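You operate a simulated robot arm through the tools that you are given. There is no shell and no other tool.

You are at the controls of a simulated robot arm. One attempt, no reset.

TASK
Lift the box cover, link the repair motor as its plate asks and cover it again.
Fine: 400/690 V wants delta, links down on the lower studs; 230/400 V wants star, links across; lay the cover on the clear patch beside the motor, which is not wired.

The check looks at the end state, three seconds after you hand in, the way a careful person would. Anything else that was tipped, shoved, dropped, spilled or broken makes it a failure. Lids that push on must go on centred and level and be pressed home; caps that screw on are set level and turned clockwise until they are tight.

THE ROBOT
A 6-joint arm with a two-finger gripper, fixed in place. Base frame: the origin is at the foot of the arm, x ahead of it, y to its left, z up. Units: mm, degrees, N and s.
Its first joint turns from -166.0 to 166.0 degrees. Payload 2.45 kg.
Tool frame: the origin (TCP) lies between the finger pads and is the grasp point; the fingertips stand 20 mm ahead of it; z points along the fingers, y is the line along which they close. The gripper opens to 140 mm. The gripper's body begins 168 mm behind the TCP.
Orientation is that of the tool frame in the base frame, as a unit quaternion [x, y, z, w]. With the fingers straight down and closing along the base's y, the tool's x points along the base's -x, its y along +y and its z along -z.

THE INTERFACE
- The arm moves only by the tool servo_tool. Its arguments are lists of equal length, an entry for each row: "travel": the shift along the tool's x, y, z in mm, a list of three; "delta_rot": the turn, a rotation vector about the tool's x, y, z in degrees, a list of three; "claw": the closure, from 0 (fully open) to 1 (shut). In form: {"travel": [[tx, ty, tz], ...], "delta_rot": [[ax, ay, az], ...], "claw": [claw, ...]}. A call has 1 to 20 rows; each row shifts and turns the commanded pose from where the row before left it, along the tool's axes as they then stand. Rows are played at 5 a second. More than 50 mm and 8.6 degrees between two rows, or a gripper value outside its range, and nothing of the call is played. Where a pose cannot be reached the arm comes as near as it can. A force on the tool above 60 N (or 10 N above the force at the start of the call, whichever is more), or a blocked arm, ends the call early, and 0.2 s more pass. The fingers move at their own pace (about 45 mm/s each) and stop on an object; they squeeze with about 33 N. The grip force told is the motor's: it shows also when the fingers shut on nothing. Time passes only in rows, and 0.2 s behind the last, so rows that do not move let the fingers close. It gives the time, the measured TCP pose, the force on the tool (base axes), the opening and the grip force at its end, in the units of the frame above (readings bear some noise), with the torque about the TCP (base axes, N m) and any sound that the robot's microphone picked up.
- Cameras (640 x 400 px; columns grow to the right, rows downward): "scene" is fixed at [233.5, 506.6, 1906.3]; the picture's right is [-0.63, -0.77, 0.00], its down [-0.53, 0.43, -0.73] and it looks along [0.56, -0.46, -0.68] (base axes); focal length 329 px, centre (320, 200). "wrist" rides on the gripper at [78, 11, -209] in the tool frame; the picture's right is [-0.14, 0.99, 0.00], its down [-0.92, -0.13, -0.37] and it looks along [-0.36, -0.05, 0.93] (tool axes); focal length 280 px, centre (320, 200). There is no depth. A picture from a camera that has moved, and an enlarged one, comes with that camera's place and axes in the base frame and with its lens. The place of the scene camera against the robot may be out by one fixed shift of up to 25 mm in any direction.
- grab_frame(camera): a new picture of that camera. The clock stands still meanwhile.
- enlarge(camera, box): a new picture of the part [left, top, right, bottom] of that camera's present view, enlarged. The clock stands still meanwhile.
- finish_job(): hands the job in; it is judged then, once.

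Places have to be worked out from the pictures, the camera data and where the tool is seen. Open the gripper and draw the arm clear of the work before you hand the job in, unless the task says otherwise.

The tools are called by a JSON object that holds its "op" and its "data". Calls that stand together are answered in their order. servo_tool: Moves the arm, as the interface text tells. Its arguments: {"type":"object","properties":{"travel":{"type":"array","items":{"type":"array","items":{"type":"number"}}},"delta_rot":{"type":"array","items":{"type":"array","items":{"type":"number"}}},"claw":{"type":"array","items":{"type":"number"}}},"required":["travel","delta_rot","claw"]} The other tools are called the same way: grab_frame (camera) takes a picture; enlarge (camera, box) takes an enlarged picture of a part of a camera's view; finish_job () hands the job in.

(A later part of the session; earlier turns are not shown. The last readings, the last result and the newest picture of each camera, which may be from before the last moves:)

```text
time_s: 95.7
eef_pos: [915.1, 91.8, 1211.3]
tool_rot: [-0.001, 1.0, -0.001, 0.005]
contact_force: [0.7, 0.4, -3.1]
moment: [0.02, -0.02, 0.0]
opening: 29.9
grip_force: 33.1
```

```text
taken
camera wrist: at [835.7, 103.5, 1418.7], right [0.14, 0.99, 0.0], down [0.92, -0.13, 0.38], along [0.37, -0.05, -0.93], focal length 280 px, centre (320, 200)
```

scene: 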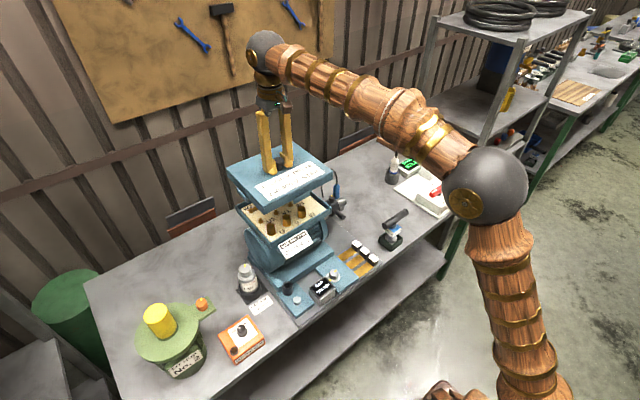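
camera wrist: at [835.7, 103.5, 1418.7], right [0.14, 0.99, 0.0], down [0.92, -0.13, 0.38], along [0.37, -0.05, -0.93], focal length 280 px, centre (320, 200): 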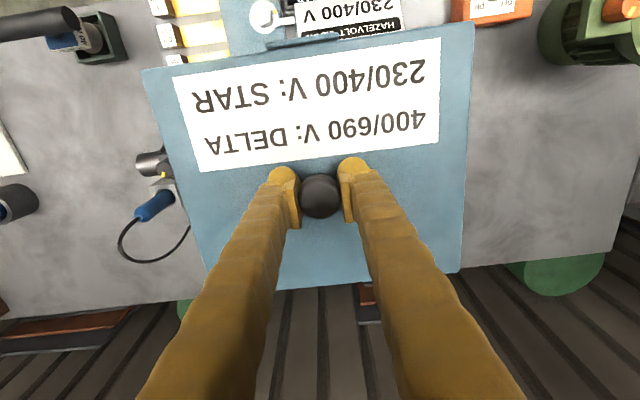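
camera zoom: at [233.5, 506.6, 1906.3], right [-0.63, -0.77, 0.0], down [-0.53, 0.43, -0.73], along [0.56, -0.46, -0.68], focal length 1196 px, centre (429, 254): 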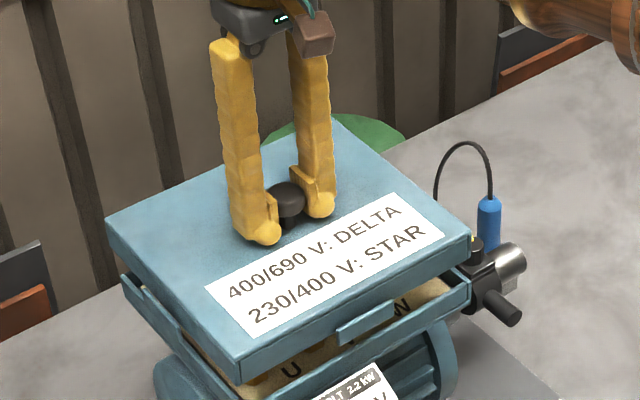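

Readings average (915.2, 92.2) versus (916.7, 90.6) at the original grip, so I'm about 1.5 mm off in each. I cross-check with the same high-zoom scene box used at the original grip.

{"op": "enlarge", "data": {"camera": "scene", "box": [240, 150, 340, 220]}}

{"op": "enlarge", "data": {"camera": "scene", "box": [230, 180, 350, 260]}}

```text
5.71 times, centred on (290, 185) of scene
camera zoom: at [233.5, 506.6, 1906.3], right [-0.63, -0.77, 0.0], down [-0.53, 0.43, -0.73], along [0.56, -0.46, -0.68], focal length 1879 px, centre (491, 286)
```

zoom: 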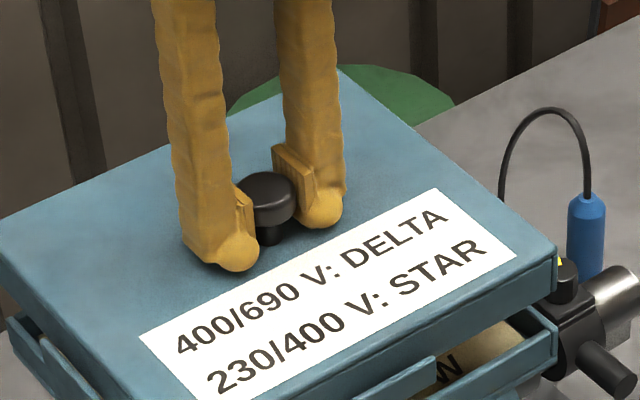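

```text
5.00 times, centred on (290, 220) of scene
camera zoom: at [233.5, 506.6, 1906.3], right [-0.63, -0.77, 0.0], down [-0.53, 0.43, -0.73], along [0.56, -0.46, -0.68], focal length 1644 px, centre (470, 100)
```

zoom: 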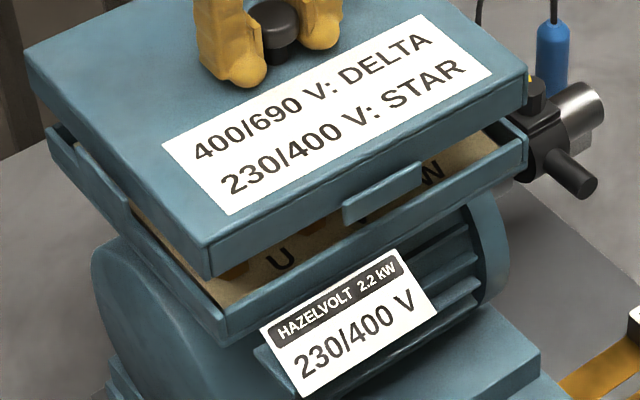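

I measure the lid's corners and the box rim's corners in the same frame at high zoom to get the relative offset and yaw directly.

{"op": "enlarge", "data": {"camera": "scene", "box": [222, 182, 254, 214]}}

{"op": "enlarge", "data": {"camera": "scene", "box": [254, 222, 286, 254]}}

{"op": "enlarge", "data": {"camera": "scene", "box": [308, 186, 340, 218]}}

{"op": "enlarge", "data": {"camera": "scene", "box": [282, 150, 314, 182]}}

```text
12.50 times, centred on (238, 198) of scene
camera zoom: at [233.5, 506.6, 1906.3], right [-0.63, -0.77, 0.0], down [-0.53, 0.43, -0.73], along [0.56, -0.46, -0.68], focal length 4110 px, centre (1345, 225)
```

zoom: 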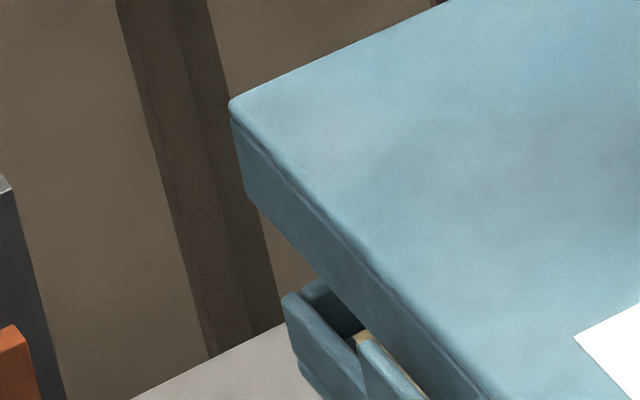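

```text
12.50 times, centred on (270, 238) of scene
camera zoom: at [233.5, 506.6, 1906.3], right [-0.63, -0.77, 0.0], down [-0.53, 0.43, -0.73], along [0.56, -0.46, -0.68], focal length 4110 px, centre (945, -275)
```

zoom: 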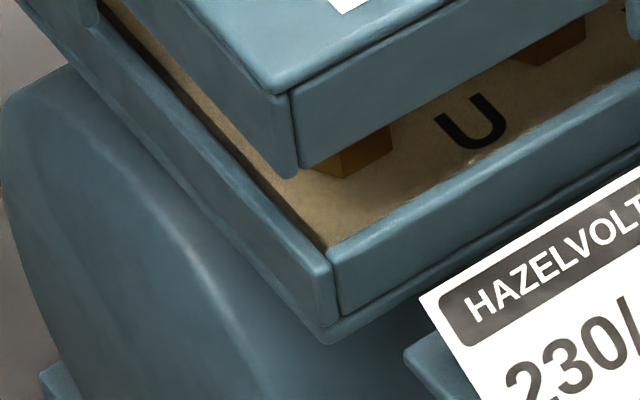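

```text
12.50 times, centred on (324, 202) of scene
camera zoom: at [233.5, 506.6, 1906.3], right [-0.63, -0.77, 0.0], down [-0.53, 0.43, -0.73], along [0.56, -0.46, -0.68], focal length 4110 px, centre (270, 175)
```

zoom: 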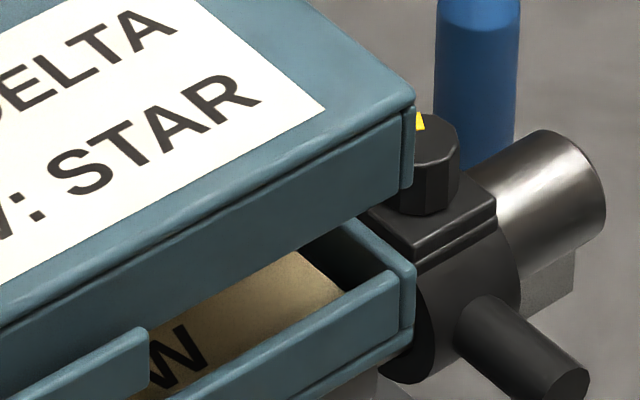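

```text
12.50 times, centred on (298, 166) of scene
camera zoom: at [233.5, 506.6, 1906.3], right [-0.63, -0.77, 0.0], down [-0.53, 0.43, -0.73], along [0.56, -0.46, -0.68], focal length 4110 px, centre (595, 625)
```

zoom: 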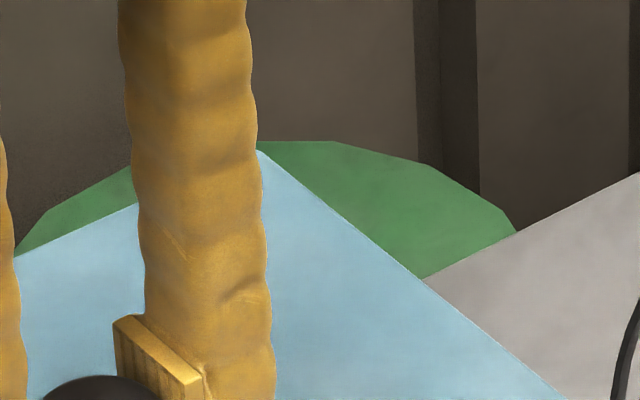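

The corner comparison shows the lid tilted about 1° (+x and +y sides slightly high) and about 3 mm too far in +y. I trim the tilt (+0.9° about tool y, +0.7° about tool x) and shift -2.5 mm in y, then re-measure.

{"op": "servo_tool", "data": {"travel": [[0, -2.5, 0], [0, 0, 0], [0, 0, 0], [0, 0, 0]], "delta_rot": [[0.7, 0.9, 0], [0, 0, 0], [0, 0, 0], [0, 0, 0]], "claw": [1, 1, 1, 1]}}

{"op": "enlarge", "data": {"camera": "scene", "box": [222, 182, 254, 214]}}

{"op": "enlarge", "data": {"camera": "scene", "box": [254, 222, 286, 254]}}

{"op": "enlarge", "data": {"camera": "scene", "box": [308, 186, 340, 218]}}

{"op": "enlarge", "data": {"camera": "scene", "box": [282, 150, 314, 182]}}

```text
time_s: 96.7
eef_pos: [915.6, 88.5, 1210.1]
tool_rot: [-0.001, 1.0, -0.007, -0.003]
contact_force: [0.3, 0.4, -3.7]
moment: [-0.02, 0.03, 0.0]
opening: 30.1
grip_force: 32.8
```

```text
12.50 times, centred on (238, 198) of scene
camera zoom: at [233.5, 506.6, 1906.3], right [-0.63, -0.77, 0.0], down [-0.53, 0.43, -0.73], along [0.56, -0.46, -0.68], focal length 4110 px, centre (1345, 225)
```

zoom: 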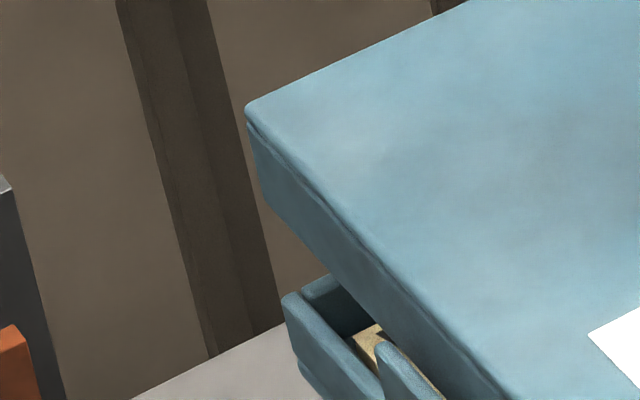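

```text
12.50 times, centred on (270, 238) of scene
camera zoom: at [233.5, 506.6, 1906.3], right [-0.63, -0.77, 0.0], down [-0.53, 0.43, -0.73], along [0.56, -0.46, -0.68], focal length 4110 px, centre (945, -275)
```

zoom: 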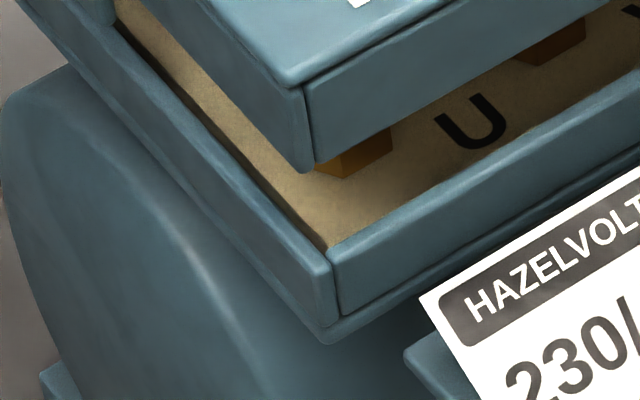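

```text
12.50 times, centred on (324, 202) of scene
camera zoom: at [233.5, 506.6, 1906.3], right [-0.63, -0.77, 0.0], down [-0.53, 0.43, -0.73], along [0.56, -0.46, -0.68], focal length 4110 px, centre (270, 175)
```

zoom: 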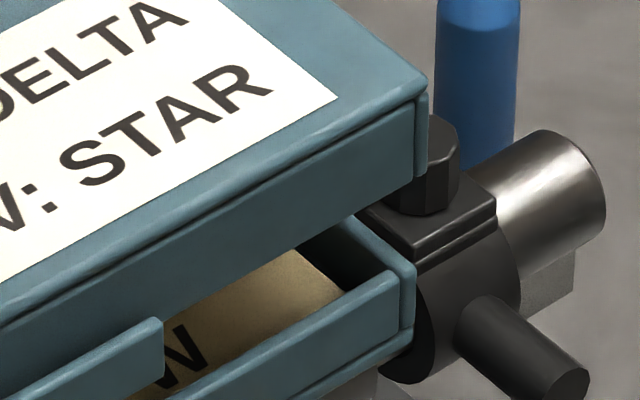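

```text
12.50 times, centred on (298, 166) of scene
camera zoom: at [233.5, 506.6, 1906.3], right [-0.63, -0.77, 0.0], down [-0.53, 0.43, -0.73], along [0.56, -0.46, -0.68], focal length 4110 px, centre (595, 625)
```

zoom: 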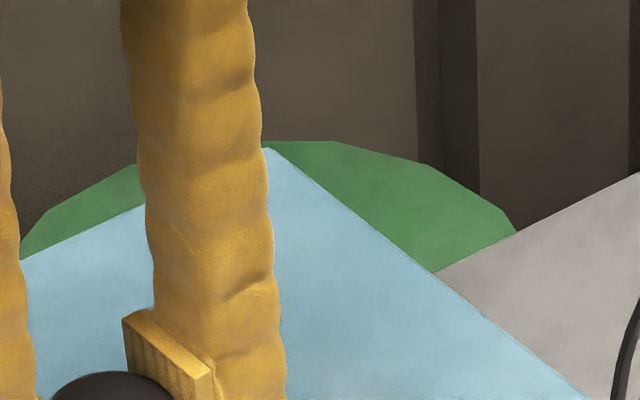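

Now the skirt corners line up with the rim corners to about 1 mm and residual tilt is about 0.5°. I descend 14 mm and inspect the tabs against the walls.

{"op": "servo_tool", "data": {"travel": [[0, 0, 5], [0, 0, 5], [0, 0, 4], [0, 0, 0], [0, 0, 0]], "delta_rot": [[0, 0, 0], [0, 0, 0], [0, 0, 0], [0, 0, 0], [0, 0, 0]], "claw": [1, 1, 1, 1, 1]}}

{"op": "enlarge", "data": {"camera": "scene", "box": [228, 192, 276, 240]}}

{"op": "enlarge", "data": {"camera": "scene", "box": [262, 202, 310, 250]}}

{"op": "enlarge", "data": {"camera": "scene", "box": [300, 186, 340, 226]}}

```text
time_s: 97.9
eef_pos: [917.0, 88.7, 1196.4]
tool_rot: [0.0, 1.0, -0.007, -0.003]
contact_force: [0.0, -0.2, -3.9]
moment: [0.01, -0.05, 0.01]
opening: 29.7
grip_force: 32.7
```

```text
8.33 times, centred on (252, 216) of scene
camera zoom: at [233.5, 506.6, 1906.3], right [-0.63, -0.77, 0.0], down [-0.53, 0.43, -0.73], along [0.56, -0.46, -0.68], focal length 2740 px, centre (887, 67)
```

zoom: 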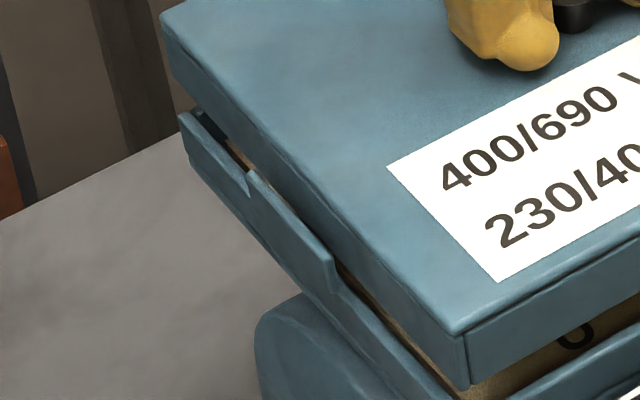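

```text
8.33 times, centred on (286, 226) of scene
camera zoom: at [233.5, 506.6, 1906.3], right [-0.63, -0.77, 0.0], down [-0.53, 0.43, -0.73], along [0.56, -0.46, -0.68], focal length 2740 px, centre (603, -17)
```

zoom: 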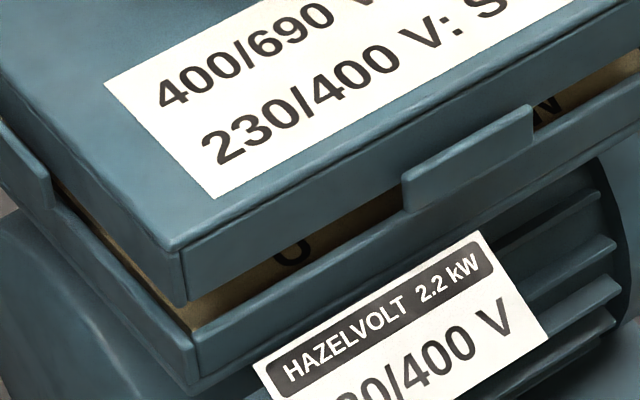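

```text
10.00 times, centred on (320, 206) of scene
camera zoom: at [233.5, 506.6, 1906.3], right [-0.63, -0.77, 0.0], down [-0.53, 0.43, -0.73], along [0.56, -0.46, -0.68], focal length 3288 px, centre (320, 140)
```

zoom: 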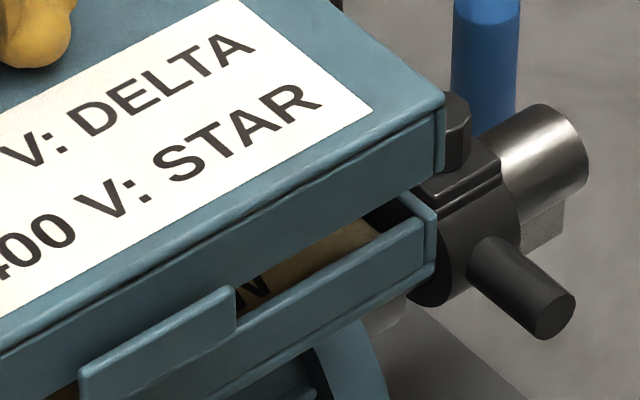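

Tabs hang just outside the walls, about to engage, with no contact so far. I go down in 2 mm steps.

{"op": "servo_tool", "data": {"travel": [[0, 0, 2], [0, 0, 2], [0, 0, 2], [0, 0, 0]], "delta_rot": [[0, 0, 0], [0, 0, 0], [0, 0, 0], [0, 0, 0]], "claw": [1, 1, 1, 1]}}

{"op": "enlarge", "data": {"camera": "scene", "box": [228, 192, 276, 240]}}

{"op": "enlarge", "data": {"camera": "scene", "box": [270, 202, 318, 242]}}

```text
time_s: 98.9
eef_pos: [914.5, 88.4, 1188.3]
tool_rot: [-0.001, 1.0, -0.007, -0.004]
contact_force: [-0.1, 0.2, -3.5]
moment: [-0.01, -0.05, 0.0]
opening: 30.1
grip_force: 33.3
```

```text
8.33 times, centred on (252, 216) of scene
camera zoom: at [233.5, 506.6, 1906.3], right [-0.63, -0.77, 0.0], down [-0.53, 0.43, -0.73], along [0.56, -0.46, -0.68], focal length 2740 px, centre (887, 67)
```

zoom: 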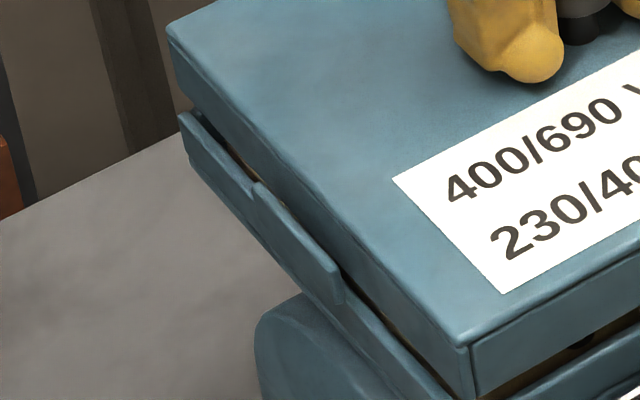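

```text
10.00 times, centred on (294, 222) of scene
camera zoom: at [233.5, 506.6, 1906.3], right [-0.63, -0.77, 0.0], down [-0.53, 0.43, -0.73], along [0.56, -0.46, -0.68], focal length 3288 px, centre (580, -20)
```

zoom: 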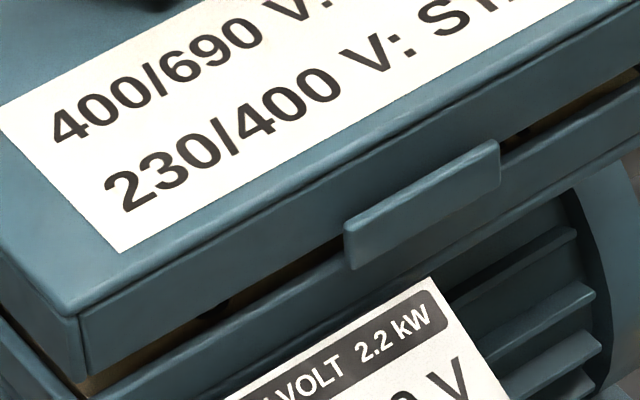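

Both visible tabs pass outside the walls with no force. I continue down in 2 mm steps toward the seat.

{"op": "servo_tool", "data": {"travel": [[0, 0, 2], [0, 0, 2], [0, 0, 2], [0, 0, 0]], "delta_rot": [[0, 0, 0], [0, 0, 0], [0, 0, 0], [0, 0, 0]], "claw": [1, 1, 1, 1]}}

{"op": "enlarge", "data": {"camera": "scene", "box": [228, 192, 276, 240]}}

{"op": "enlarge", "data": {"camera": "scene", "box": [262, 202, 310, 250]}}

{"op": "enlarge", "data": {"camera": "scene", "box": [300, 186, 340, 226]}}

```text
time_s: 99.9
eef_pos: [913.7, 87.6, 1182.9]
tool_rot: [-0.001, 1.0, -0.008, -0.003]
contact_force: [0.2, 0.3, -3.9]
moment: [0.01, -0.02, 0.02]
opening: 30.0
grip_force: 32.7
```

```text
8.33 times, centred on (252, 216) of scene
camera zoom: at [233.5, 506.6, 1906.3], right [-0.63, -0.77, 0.0], down [-0.53, 0.43, -0.73], along [0.56, -0.46, -0.68], focal length 2740 px, centre (887, 67)
```

zoom: 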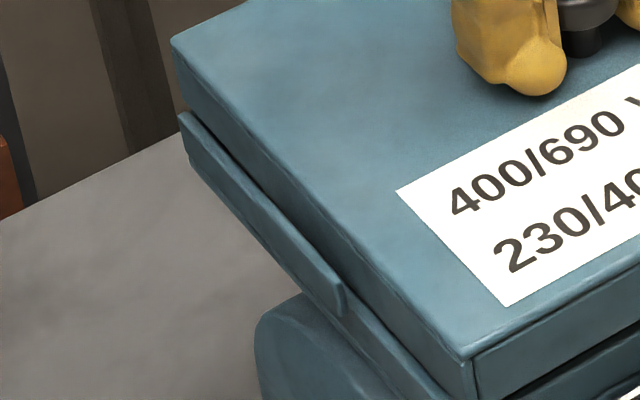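

```text
8.33 times, centred on (286, 226) of scene
camera zoom: at [233.5, 506.6, 1906.3], right [-0.63, -0.77, 0.0], down [-0.53, 0.43, -0.73], along [0.56, -0.46, -0.68], focal length 2740 px, centre (603, -17)
```

zoom: 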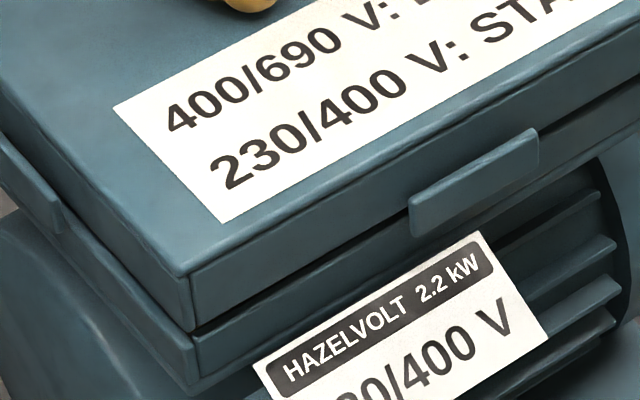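

```text
10.00 times, centred on (320, 206) of scene
camera zoom: at [233.5, 506.6, 1906.3], right [-0.63, -0.77, 0.0], down [-0.53, 0.43, -0.73], along [0.56, -0.46, -0.68], focal length 3288 px, centre (320, 140)
```

zoom: 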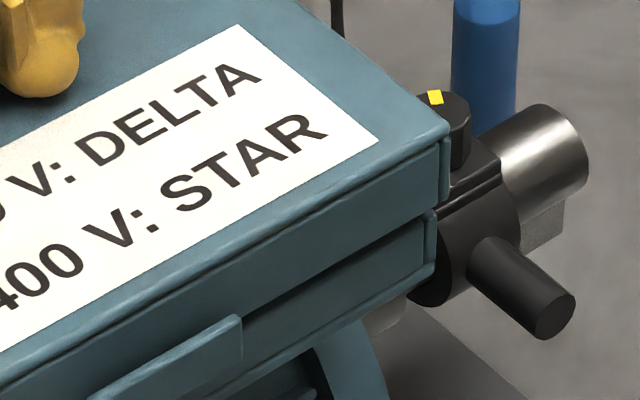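

The lid seems to have a small clockwise yaw relative to the box (left and right corners shifted, front corner aligned). I zoom in closer on each corner to measure before seating.

{"op": "enlarge", "data": {"camera": "scene", "box": [228, 190, 248, 210]}}

{"op": "enlarge", "data": {"camera": "scene", "box": [260, 232, 280, 252]}}

{"op": "enlarge", "data": {"camera": "scene", "box": [320, 202, 340, 222]}}

```text
16.00 times, centred on (238, 200) of scene
camera zoom: at [233.5, 506.6, 1906.3], right [-0.63, -0.77, 0.0], down [-0.53, 0.43, -0.73], along [0.56, -0.46, -0.68], focal length 5261 px, centre (1632, 200)
```

zoom: 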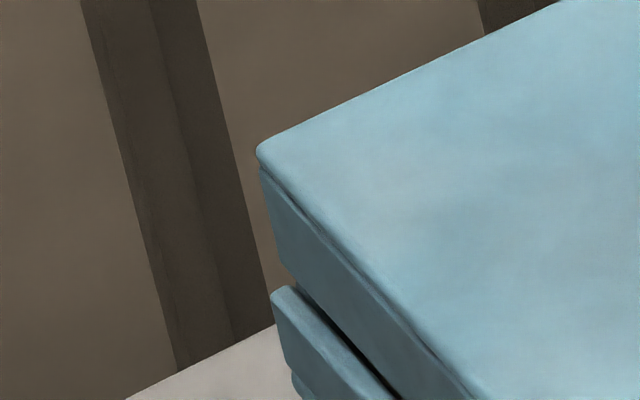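

```text
16.00 times, centred on (270, 242) of scene
camera zoom: at [233.5, 506.6, 1906.3], right [-0.63, -0.77, 0.0], down [-0.53, 0.43, -0.73], along [0.56, -0.46, -0.68], focal length 5261 px, centre (1120, -472)
```

zoom: 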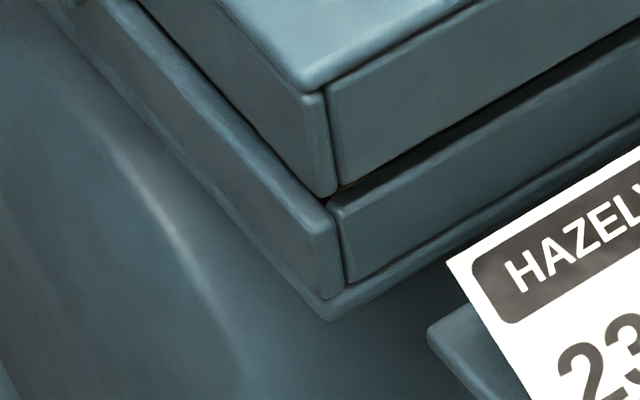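

```text
16.00 times, centred on (330, 212) of scene
camera zoom: at [233.5, 506.6, 1906.3], right [-0.63, -0.77, 0.0], down [-0.53, 0.43, -0.73], along [0.56, -0.46, -0.68], focal length 5261 px, centre (160, 8)
```

zoom: 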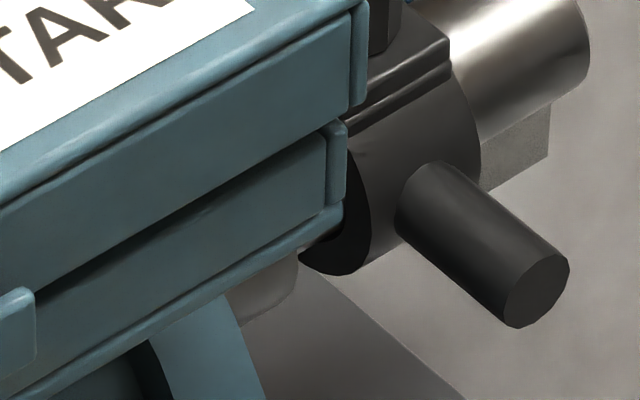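

Both the readings and the corners agree: the lid is about (-2.8, -2.2) mm off centre with about 0.9° clockwise yaw. I correct this by +2.8 in x, +2.2 in y and 0.9° counter-clockwise (plus a slight tilt trim) and look again.

{"op": "servo_tool", "data": {"travel": [[0, 0, -4], [-1.4, 1.1, 0], [-1.4, 1.1, 0], [0, 0, 0], [0, 0, 0]], "delta_rot": [[0, 0, 0], [-0.2, 0, -0.5], [-0.2, 0, -0.4], [0, 0, 0], [0, 0, 0]], "claw": [1, 1, 1, 1, 1]}}

{"op": "servo_tool", "data": {"travel": [[0, 0, 0]], "delta_rot": [[0, 0, 0]], "claw": [1]}}

{"op": "servo_tool", "data": {"travel": [[0, 0, 0]], "delta_rot": [[0, 0, 0]], "claw": [1]}}

{"op": "enlarge", "data": {"camera": "scene", "box": [228, 190, 248, 210]}}

{"op": "enlarge", "data": {"camera": "scene", "box": [260, 232, 280, 252]}}

{"op": "enlarge", "data": {"camera": "scene", "box": [320, 202, 340, 222]}}

```text
time_s: 101.1
eef_pos: [916.1, 88.4, 1186.7]
tool_rot: [-0.008, 1.0, -0.004, -0.003]
contact_force: [0.2, 0.4, -3.9]
moment: [0.01, 0.03, 0.03]
opening: 29.9
grip_force: 32.9
```

```text
time_s: 101.5
eef_pos: [917.5, 89.1, 1186.4]
tool_rot: [-0.01, 1.0, -0.002, -0.004]
contact_force: [-0.3, -0.4, -3.9]
moment: [0.0, -0.01, 0.01]
opening: 29.7
grip_force: 32.8
```

```text
time_s: 101.9
eef_pos: [916.7, 90.4, 1185.7]
tool_rot: [-0.009, 1.0, -0.003, -0.003]
contact_force: [0.8, 0.6, -3.5]
moment: [0.04, 0.03, -0.03]
opening: 29.9
grip_force: 33.1
```

```text
16.00 times, centred on (238, 200) of scene
camera zoom: at [233.5, 506.6, 1906.3], right [-0.63, -0.77, 0.0], down [-0.53, 0.43, -0.73], along [0.56, -0.46, -0.68], focal length 5261 px, centre (1632, 200)
```

zoom: 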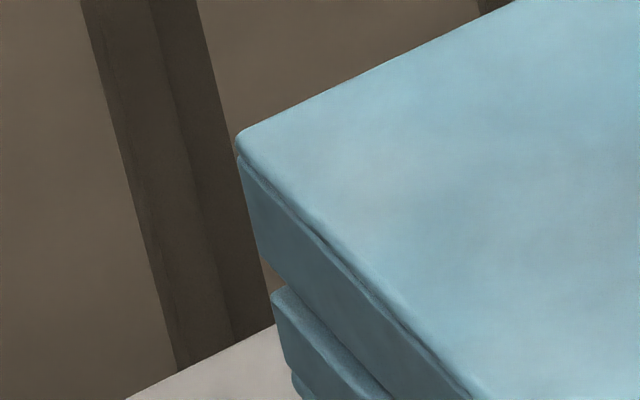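

```text
16.00 times, centred on (270, 242) of scene
camera zoom: at [233.5, 506.6, 1906.3], right [-0.63, -0.77, 0.0], down [-0.53, 0.43, -0.73], along [0.56, -0.46, -0.68], focal length 5261 px, centre (1120, -472)
```

zoom: 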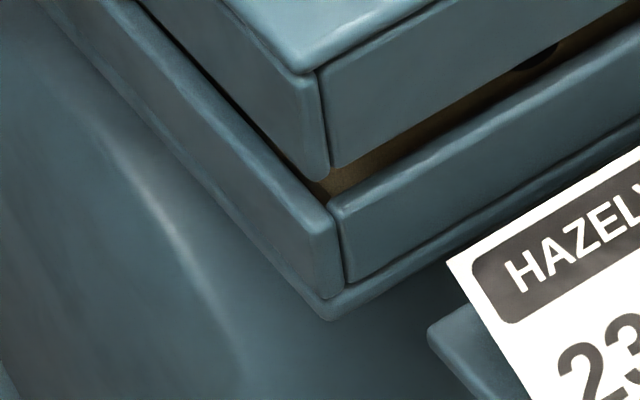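

```text
16.00 times, centred on (330, 212) of scene
camera zoom: at [233.5, 506.6, 1906.3], right [-0.63, -0.77, 0.0], down [-0.53, 0.43, -0.73], along [0.56, -0.46, -0.68], focal length 5261 px, centre (160, 8)
```

zoom: 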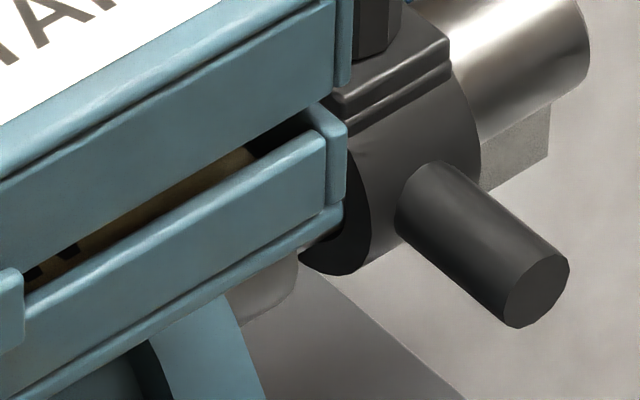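

Position now reads (917.1, 89.8), matching the original, and the yaw looks good; but the gap at the right (-y) corner looks larger than at the front corner. I take a few more zooms to judge the tilt properly.

{"op": "enlarge", "data": {"camera": "scene", "box": [318, 192, 338, 212]}}

{"op": "enlarge", "data": {"camera": "scene", "box": [288, 166, 308, 186]}}

{"op": "enlarge", "data": {"camera": "scene", "box": [228, 185, 340, 255]}}

{"op": "grab_frame", "data": {"camera": "wrist"}}

```text
16.00 times, centred on (328, 202) of scene
camera zoom: at [233.5, 506.6, 1906.3], right [-0.63, -0.77, 0.0], down [-0.53, 0.43, -0.73], along [0.56, -0.46, -0.68], focal length 5261 px, centre (192, 168)
```

zoom: 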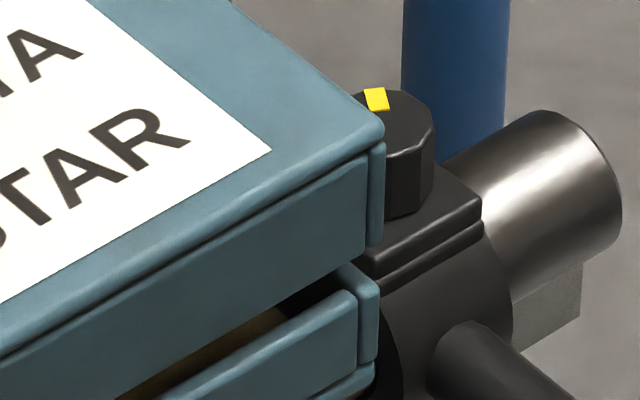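

```text
16.00 times, centred on (298, 176) of scene
camera zoom: at [233.5, 506.6, 1906.3], right [-0.63, -0.77, 0.0], down [-0.53, 0.43, -0.73], along [0.56, -0.46, -0.68], focal length 5261 px, centre (672, 584)
```

zoom: 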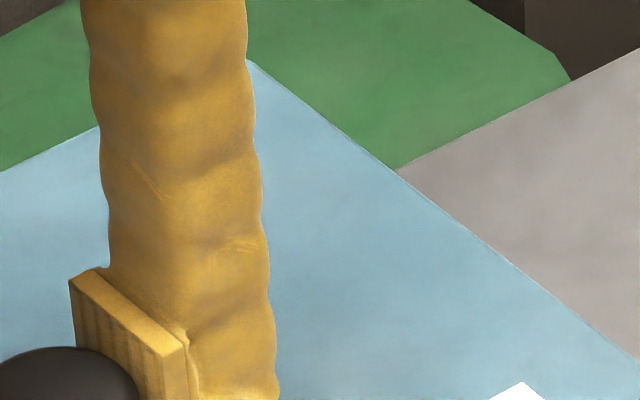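

```text
5.71 times, centred on (284, 220) of scene
camera zoom: at [233.5, 506.6, 1906.3], right [-0.63, -0.77, 0.0], down [-0.53, 0.43, -0.73], along [0.56, -0.46, -0.68], focal length 1879 px, centre (526, 86)
```

zoom: 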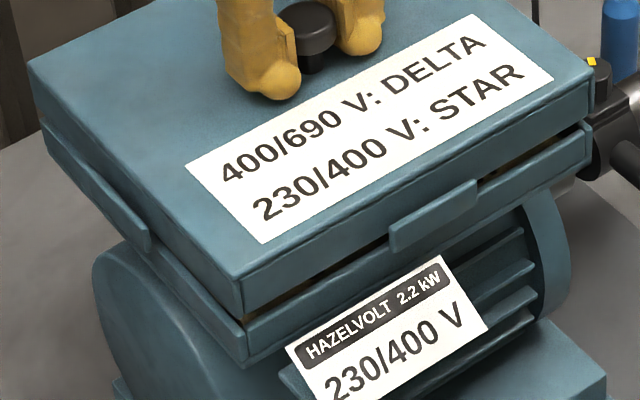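

```text
taken
camera wrist: at [840.0, 100.4, 1396.0], right [0.12, 0.99, -0.01], down [0.93, -0.11, 0.36], along [0.36, -0.05, -0.93], focal length 280 px, centre (320, 200)
```

wrist: 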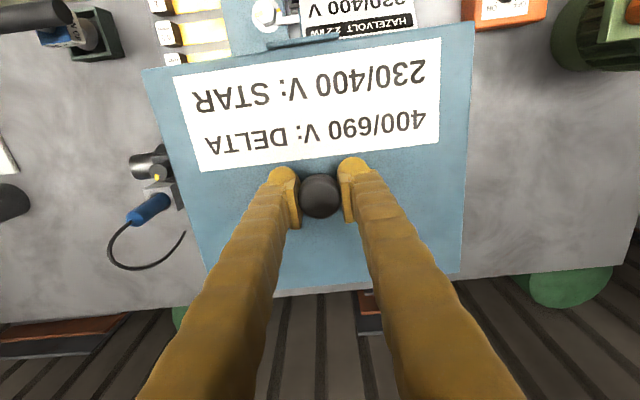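

The back corner is hidden by a finger, so tilt can't be measured exactly that way; it is small. I lower gently to contact and let the lid settle on the rim.

{"op": "servo_tool", "data": {"travel": [[0, 0, 2], [0, 0, 2], [0, 0, 1.5], [0, 0, 0]], "delta_rot": [[0, 0, 0], [0, 0, 0], [0, 0, 0], [0, 0, 0]], "claw": [1, 1, 1, 1]}}

{"op": "servo_tool", "data": {"travel": [[0, 0, 1.5], [0, 0, 0]], "delta_rot": [[0, 0, 0], [0, 0, 0]], "claw": [1, 1]}}

{"op": "enlarge", "data": {"camera": "scene", "box": [228, 185, 340, 255]}}

{"op": "enlarge", "data": {"camera": "scene", "box": [318, 198, 338, 218]}}

{"op": "enlarge", "data": {"camera": "scene", "box": [260, 232, 280, 252]}}

{"op": "enlarge", "data": {"camera": "scene", "box": [228, 192, 248, 212]}}

```text
time_s: 102.9
eef_pos: [915.8, 88.9, 1181.3]
tool_rot: [-0.009, 1.0, -0.003, -0.003]
contact_force: [1.2, 0.0, -3.8]
moment: [0.01, -0.02, -0.01]
opening: 30.1
grip_force: 32.7
```

```text
time_s: 103.5
eef_pos: [917.4, 91.1, 1179.4]
tool_rot: [-0.009, 1.0, -0.003, -0.004]
contact_force: [-0.9, 0.9, -2.5]
moment: [-0.02, 0.0, 0.01]
opening: 29.9
grip_force: 32.8
```

```text
5.71 times, centred on (284, 220) of scene
camera zoom: at [233.5, 506.6, 1906.3], right [-0.63, -0.77, 0.0], down [-0.53, 0.43, -0.73], along [0.56, -0.46, -0.68], focal length 1879 px, centre (526, 86)
```

zoom: 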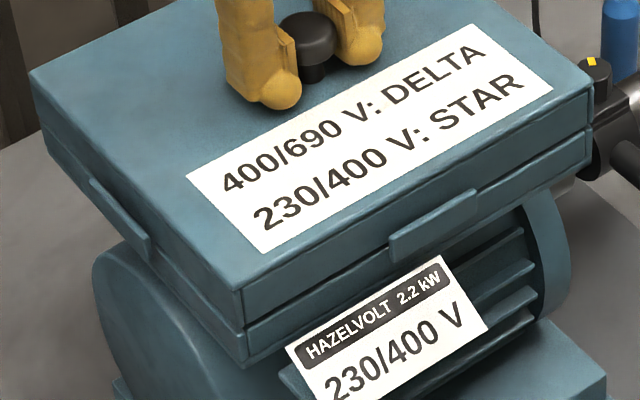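

```text
16.00 times, centred on (328, 208) of scene
camera zoom: at [233.5, 506.6, 1906.3], right [-0.63, -0.77, 0.0], down [-0.53, 0.43, -0.73], along [0.56, -0.46, -0.68], focal length 5261 px, centre (192, 72)
```

zoom: 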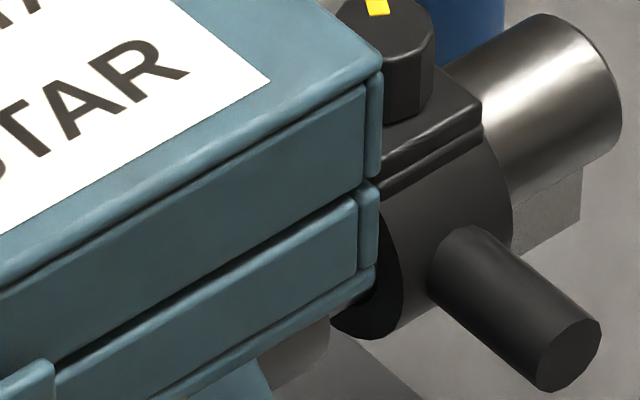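

```text
16.00 times, centred on (270, 242) of scene
camera zoom: at [233.5, 506.6, 1906.3], right [-0.63, -0.77, 0.0], down [-0.53, 0.43, -0.73], along [0.56, -0.46, -0.68], focal length 5261 px, centre (1120, -472)
```

zoom: 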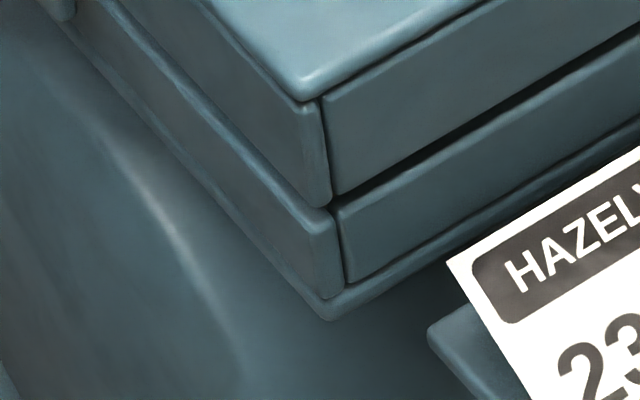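

```text
16.00 times, centred on (238, 202) of scene
camera zoom: at [233.5, 506.6, 1906.3], right [-0.63, -0.77, 0.0], down [-0.53, 0.43, -0.73], along [0.56, -0.46, -0.68], focal length 5261 px, centre (1632, 168)
```

zoom: 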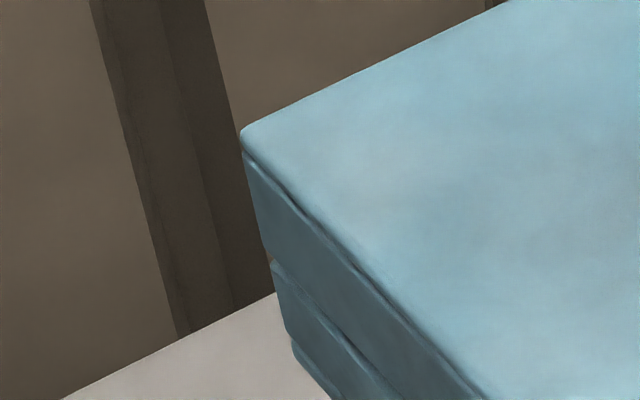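

Very well aligned now: the corners match and the gap is about 1–3 mm. Continue down to firm contact.

{"op": "servo_tool", "data": {"travel": [[0, 0, 1], [0, 0, 1], [0, 0, 0]], "delta_rot": [[0, 0, 0], [0, 0, 0], [0, 0, 0]], "claw": [1, 1, 1]}}

```text
time_s: 104.3
eef_pos: [917.5, 89.0, 1177.2]
tool_rot: [-0.01, 1.0, -0.002, -0.003]
contact_force: [0.6, 1.8, -3.7]
moment: [0.02, -0.01, 0.01]
opening: 29.8
grip_force: 32.8
```

Still only the lid's own weight on the tool. Another 2 mm.

{"op": "servo_tool", "data": {"travel": [[0, 0, 1], [0, 0, 1], [0, 0, 0]], "delta_rot": [[0, 0, 0], [0, 0, 0], [0, 0, 0]], "claw": [1, 1, 1]}}

{"op": "enlarge", "data": {"camera": "scene", "box": [228, 185, 340, 255]}}

{"op": "enlarge", "data": {"camera": "scene", "box": [318, 198, 338, 218]}}

{"op": "enlarge", "data": {"camera": "scene", "box": [260, 232, 280, 252]}}

```text
time_s: 105.1
eef_pos: [917.7, 88.3, 1176.7]
tool_rot: [-0.009, 1.0, -0.002, -0.004]
contact_force: [-1.1, 2.1, 4.3]
moment: [0.04, -0.79, 0.01]
opening: 29.8
grip_force: 33.6
```

```text
5.71 times, centred on (284, 220) of scene
camera zoom: at [233.5, 506.6, 1906.3], right [-0.63, -0.77, 0.0], down [-0.53, 0.43, -0.73], along [0.56, -0.46, -0.68], focal length 1879 px, centre (526, 86)
```

zoom: 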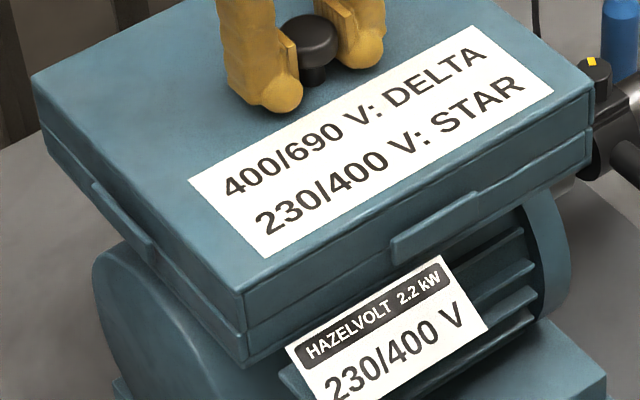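

```text
16.00 times, centred on (328, 208) of scene
camera zoom: at [233.5, 506.6, 1906.3], right [-0.63, -0.77, 0.0], down [-0.53, 0.43, -0.73], along [0.56, -0.46, -0.68], focal length 5261 px, centre (192, 72)
```

zoom: 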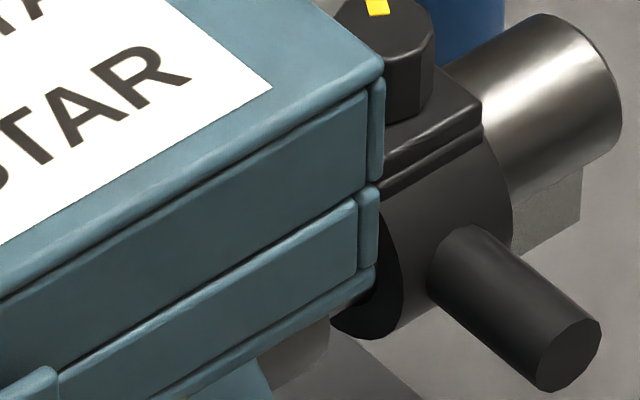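

```text
16.00 times, centred on (270, 242) of scene
camera zoom: at [233.5, 506.6, 1906.3], right [-0.63, -0.77, 0.0], down [-0.53, 0.43, -0.73], along [0.56, -0.46, -0.68], focal length 5261 px, centre (1120, -472)
```

zoom: 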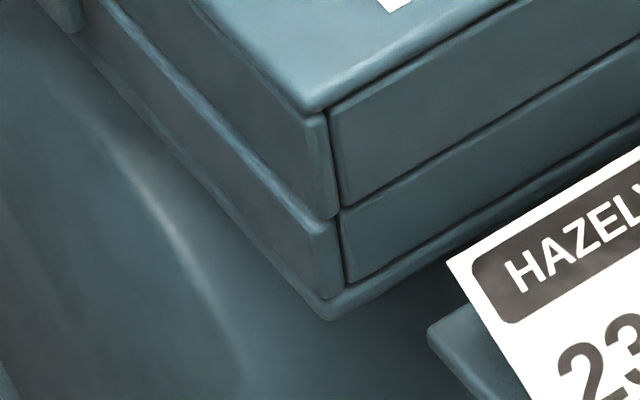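

Contact on the +x edge first (8 N); the -x side is a hair above. Another 1–2 mm to seat all round.

{"op": "servo_tool", "data": {"travel": [[0, 0, 1], [0, 0, 0]], "delta_rot": [[0, 0, 0], [0, 0, 0]], "claw": [1, 1]}}

{"op": "servo_tool", "data": {"travel": [[0, 0, 1], [0, 0, 0]], "delta_rot": [[0, 0, 0], [0, 0, 0]], "claw": [1, 1]}}

```text
time_s: 105.7
eef_pos: [915.9, 87.3, 1176.3]
tool_rot: [-0.008, 1.0, -0.004, -0.002]
contact_force: [-4.2, -0.9, 18.0]
moment: [-0.02, 0.17, 0.02]
opening: 29.9
grip_force: 32.9
```

```text
time_s: 106.3
eef_pos: [916.9, 88.5, 1173.4]
tool_rot: [-0.008, 1.0, -0.004, -0.003]
contact_force: [2.7, -12.1, 26.1]
moment: [-0.06, 0.0, 0.03]
opening: 30.1
grip_force: 32.9
```

Flat now (30 N, no moment), with some side force. I check the seam all round before releasing.

{"op": "enlarge", "data": {"camera": "scene", "box": [228, 185, 340, 255]}}

{"op": "enlarge", "data": {"camera": "scene", "box": [318, 198, 338, 218]}}

{"op": "enlarge", "data": {"camera": "scene", "box": [260, 232, 280, 252]}}

{"op": "enlarge", "data": {"camera": "scene", "box": [228, 192, 248, 212]}}

```text
5.71 times, centred on (284, 220) of scene
camera zoom: at [233.5, 506.6, 1906.3], right [-0.63, -0.77, 0.0], down [-0.53, 0.43, -0.73], along [0.56, -0.46, -0.68], focal length 1879 px, centre (526, 86)
```

zoom: 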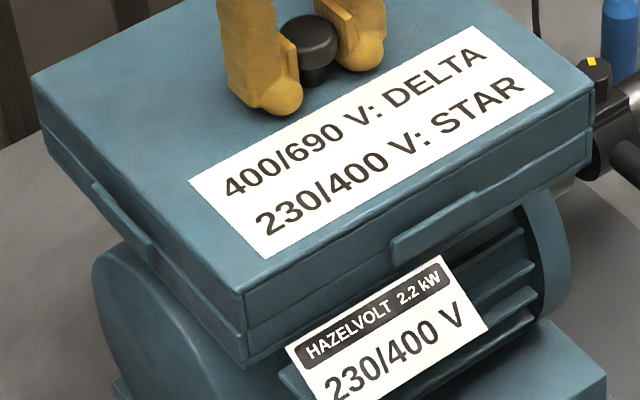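

```text
16.00 times, centred on (328, 208) of scene
camera zoom: at [233.5, 506.6, 1906.3], right [-0.63, -0.77, 0.0], down [-0.53, 0.43, -0.73], along [0.56, -0.46, -0.68], focal length 5261 px, centre (192, 72)
```

zoom: 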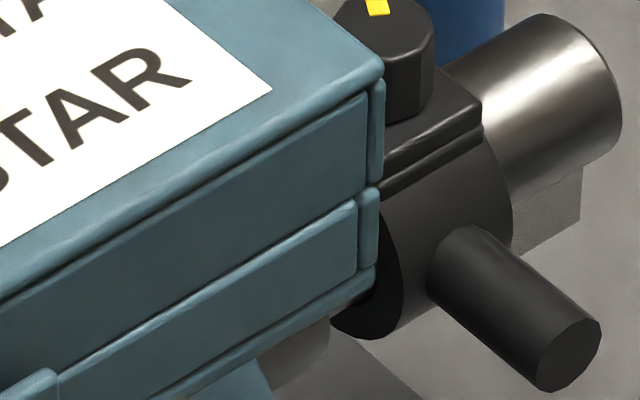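

```text
16.00 times, centred on (270, 242) of scene
camera zoom: at [233.5, 506.6, 1906.3], right [-0.63, -0.77, 0.0], down [-0.53, 0.43, -0.73], along [0.56, -0.46, -0.68], focal length 5261 px, centre (1120, -472)
```

zoom: 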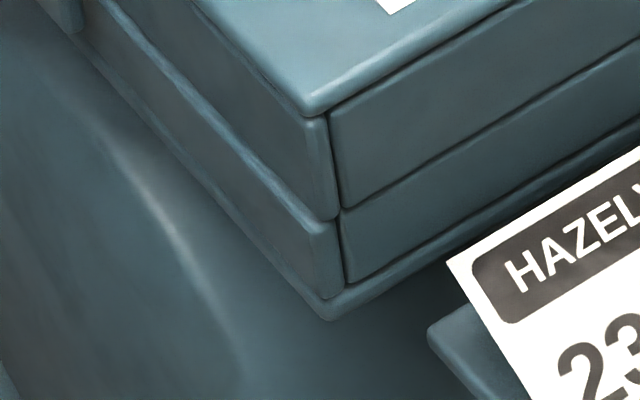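

```text
16.00 times, centred on (238, 202) of scene
camera zoom: at [233.5, 506.6, 1906.3], right [-0.63, -0.77, 0.0], down [-0.53, 0.43, -0.73], along [0.56, -0.46, -0.68], focal length 5261 px, centre (1632, 168)
```

zoom: 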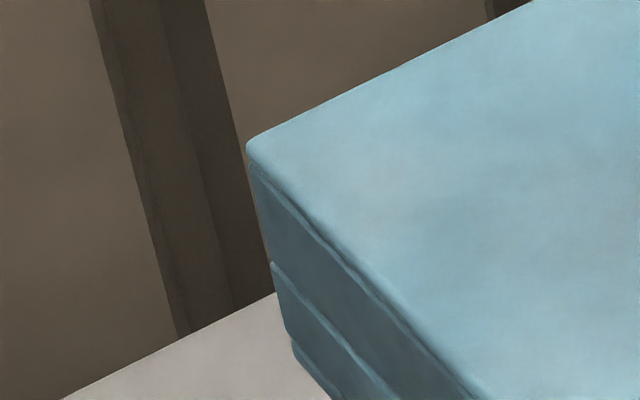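

The seam is closed at all three visible corners and aligned within about 1 mm. I open the gripper and rise clear, then check.

{"op": "servo_tool", "data": {"travel": [[0, 0, 0], [0, 0, 0], [0, 0, 0], [0, 0, 0], [0, 0, -15], [0, 0, -30], [0, 0, -40], [0, 0, 0]], "delta_rot": [[0, 0, 0], [0, 0, 0], [0, 0, 0], [0, 0, 0], [0, 0, 0], [0, 0, 0], [0, 0, 0], [0, 0, 0]], "claw": [0.72, 0.6, 0.5, 0.5, 0.5, 0.5, 0.5, 0.5]}}

{"op": "enlarge", "data": {"camera": "scene", "box": [228, 185, 340, 255]}}

{"op": "enlarge", "data": {"camera": "scene", "box": [318, 198, 338, 218]}}

{"op": "enlarge", "data": {"camera": "scene", "box": [260, 232, 280, 252]}}

{"op": "enlarge", "data": {"camera": "scene", "box": [228, 192, 248, 212]}}

{"op": "grab_frame", "data": {"camera": "wrist"}}

```text
time_s: 108.1
eef_pos: [917.3, 89.7, 1258.1]
tool_rot: [-0.008, 1.0, -0.003, -0.003]
contact_force: [-0.2, -0.8, -1.3]
moment: [0.01, 0.02, -0.01]
opening: 70.0
grip_force: 0.1
```

```text
5.71 times, centred on (284, 220) of scene
camera zoom: at [233.5, 506.6, 1906.3], right [-0.63, -0.77, 0.0], down [-0.53, 0.43, -0.73], along [0.56, -0.46, -0.68], focal length 1879 px, centre (526, 86)
```

zoom: 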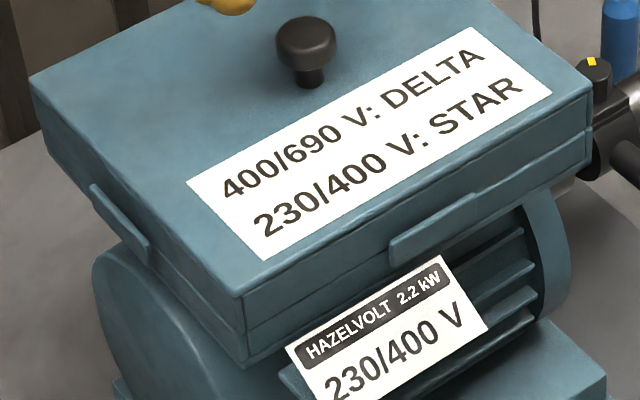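

```text
16.00 times, centred on (328, 208) of scene
camera zoom: at [233.5, 506.6, 1906.3], right [-0.63, -0.77, 0.0], down [-0.53, 0.43, -0.73], along [0.56, -0.46, -0.68], focal length 5261 px, centre (192, 72)
```

zoom: 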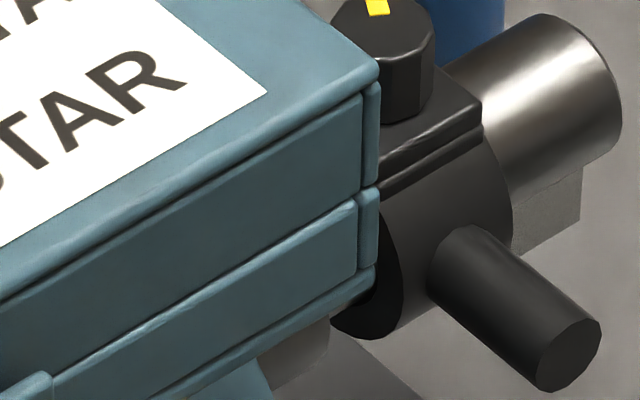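

```text
16.00 times, centred on (270, 242) of scene
camera zoom: at [233.5, 506.6, 1906.3], right [-0.63, -0.77, 0.0], down [-0.53, 0.43, -0.73], along [0.56, -0.46, -0.68], focal length 5261 px, centre (1120, -472)
```

zoom: 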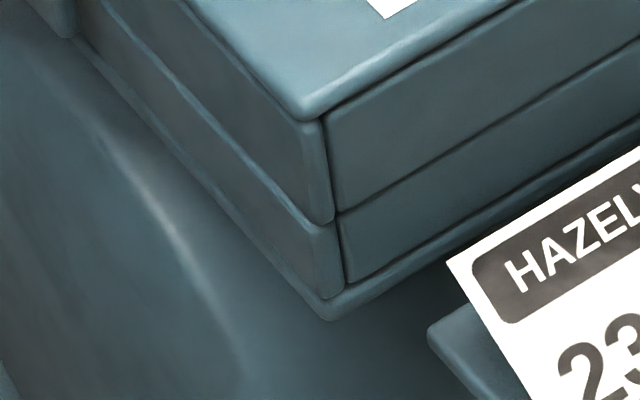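

```text
16.00 times, centred on (238, 202) of scene
camera zoom: at [233.5, 506.6, 1906.3], right [-0.63, -0.77, 0.0], down [-0.53, 0.43, -0.73], along [0.56, -0.46, -0.68], focal length 5261 px, centre (1632, 168)
```

zoom: 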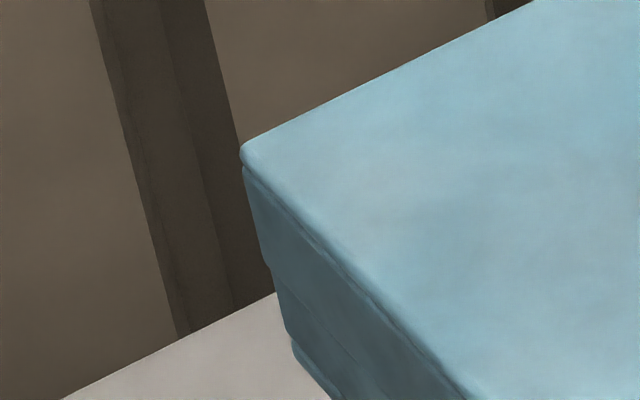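

```text
taken
camera wrist: at [840.9, 101.7, 1467.7], right [0.12, 0.99, -0.01], down [0.93, -0.11, 0.36], along [0.36, -0.05, -0.93], focal length 280 px, centre (320, 200)
```

wrist: 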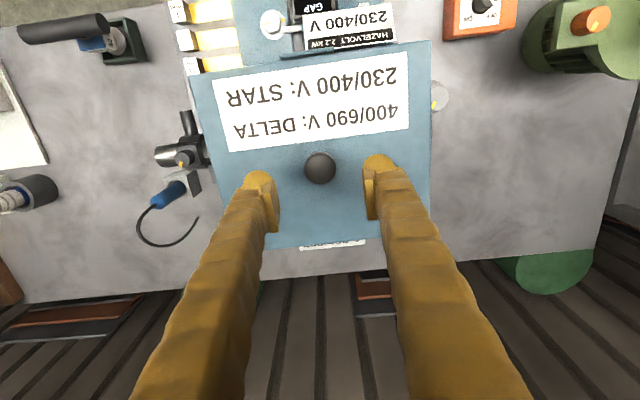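

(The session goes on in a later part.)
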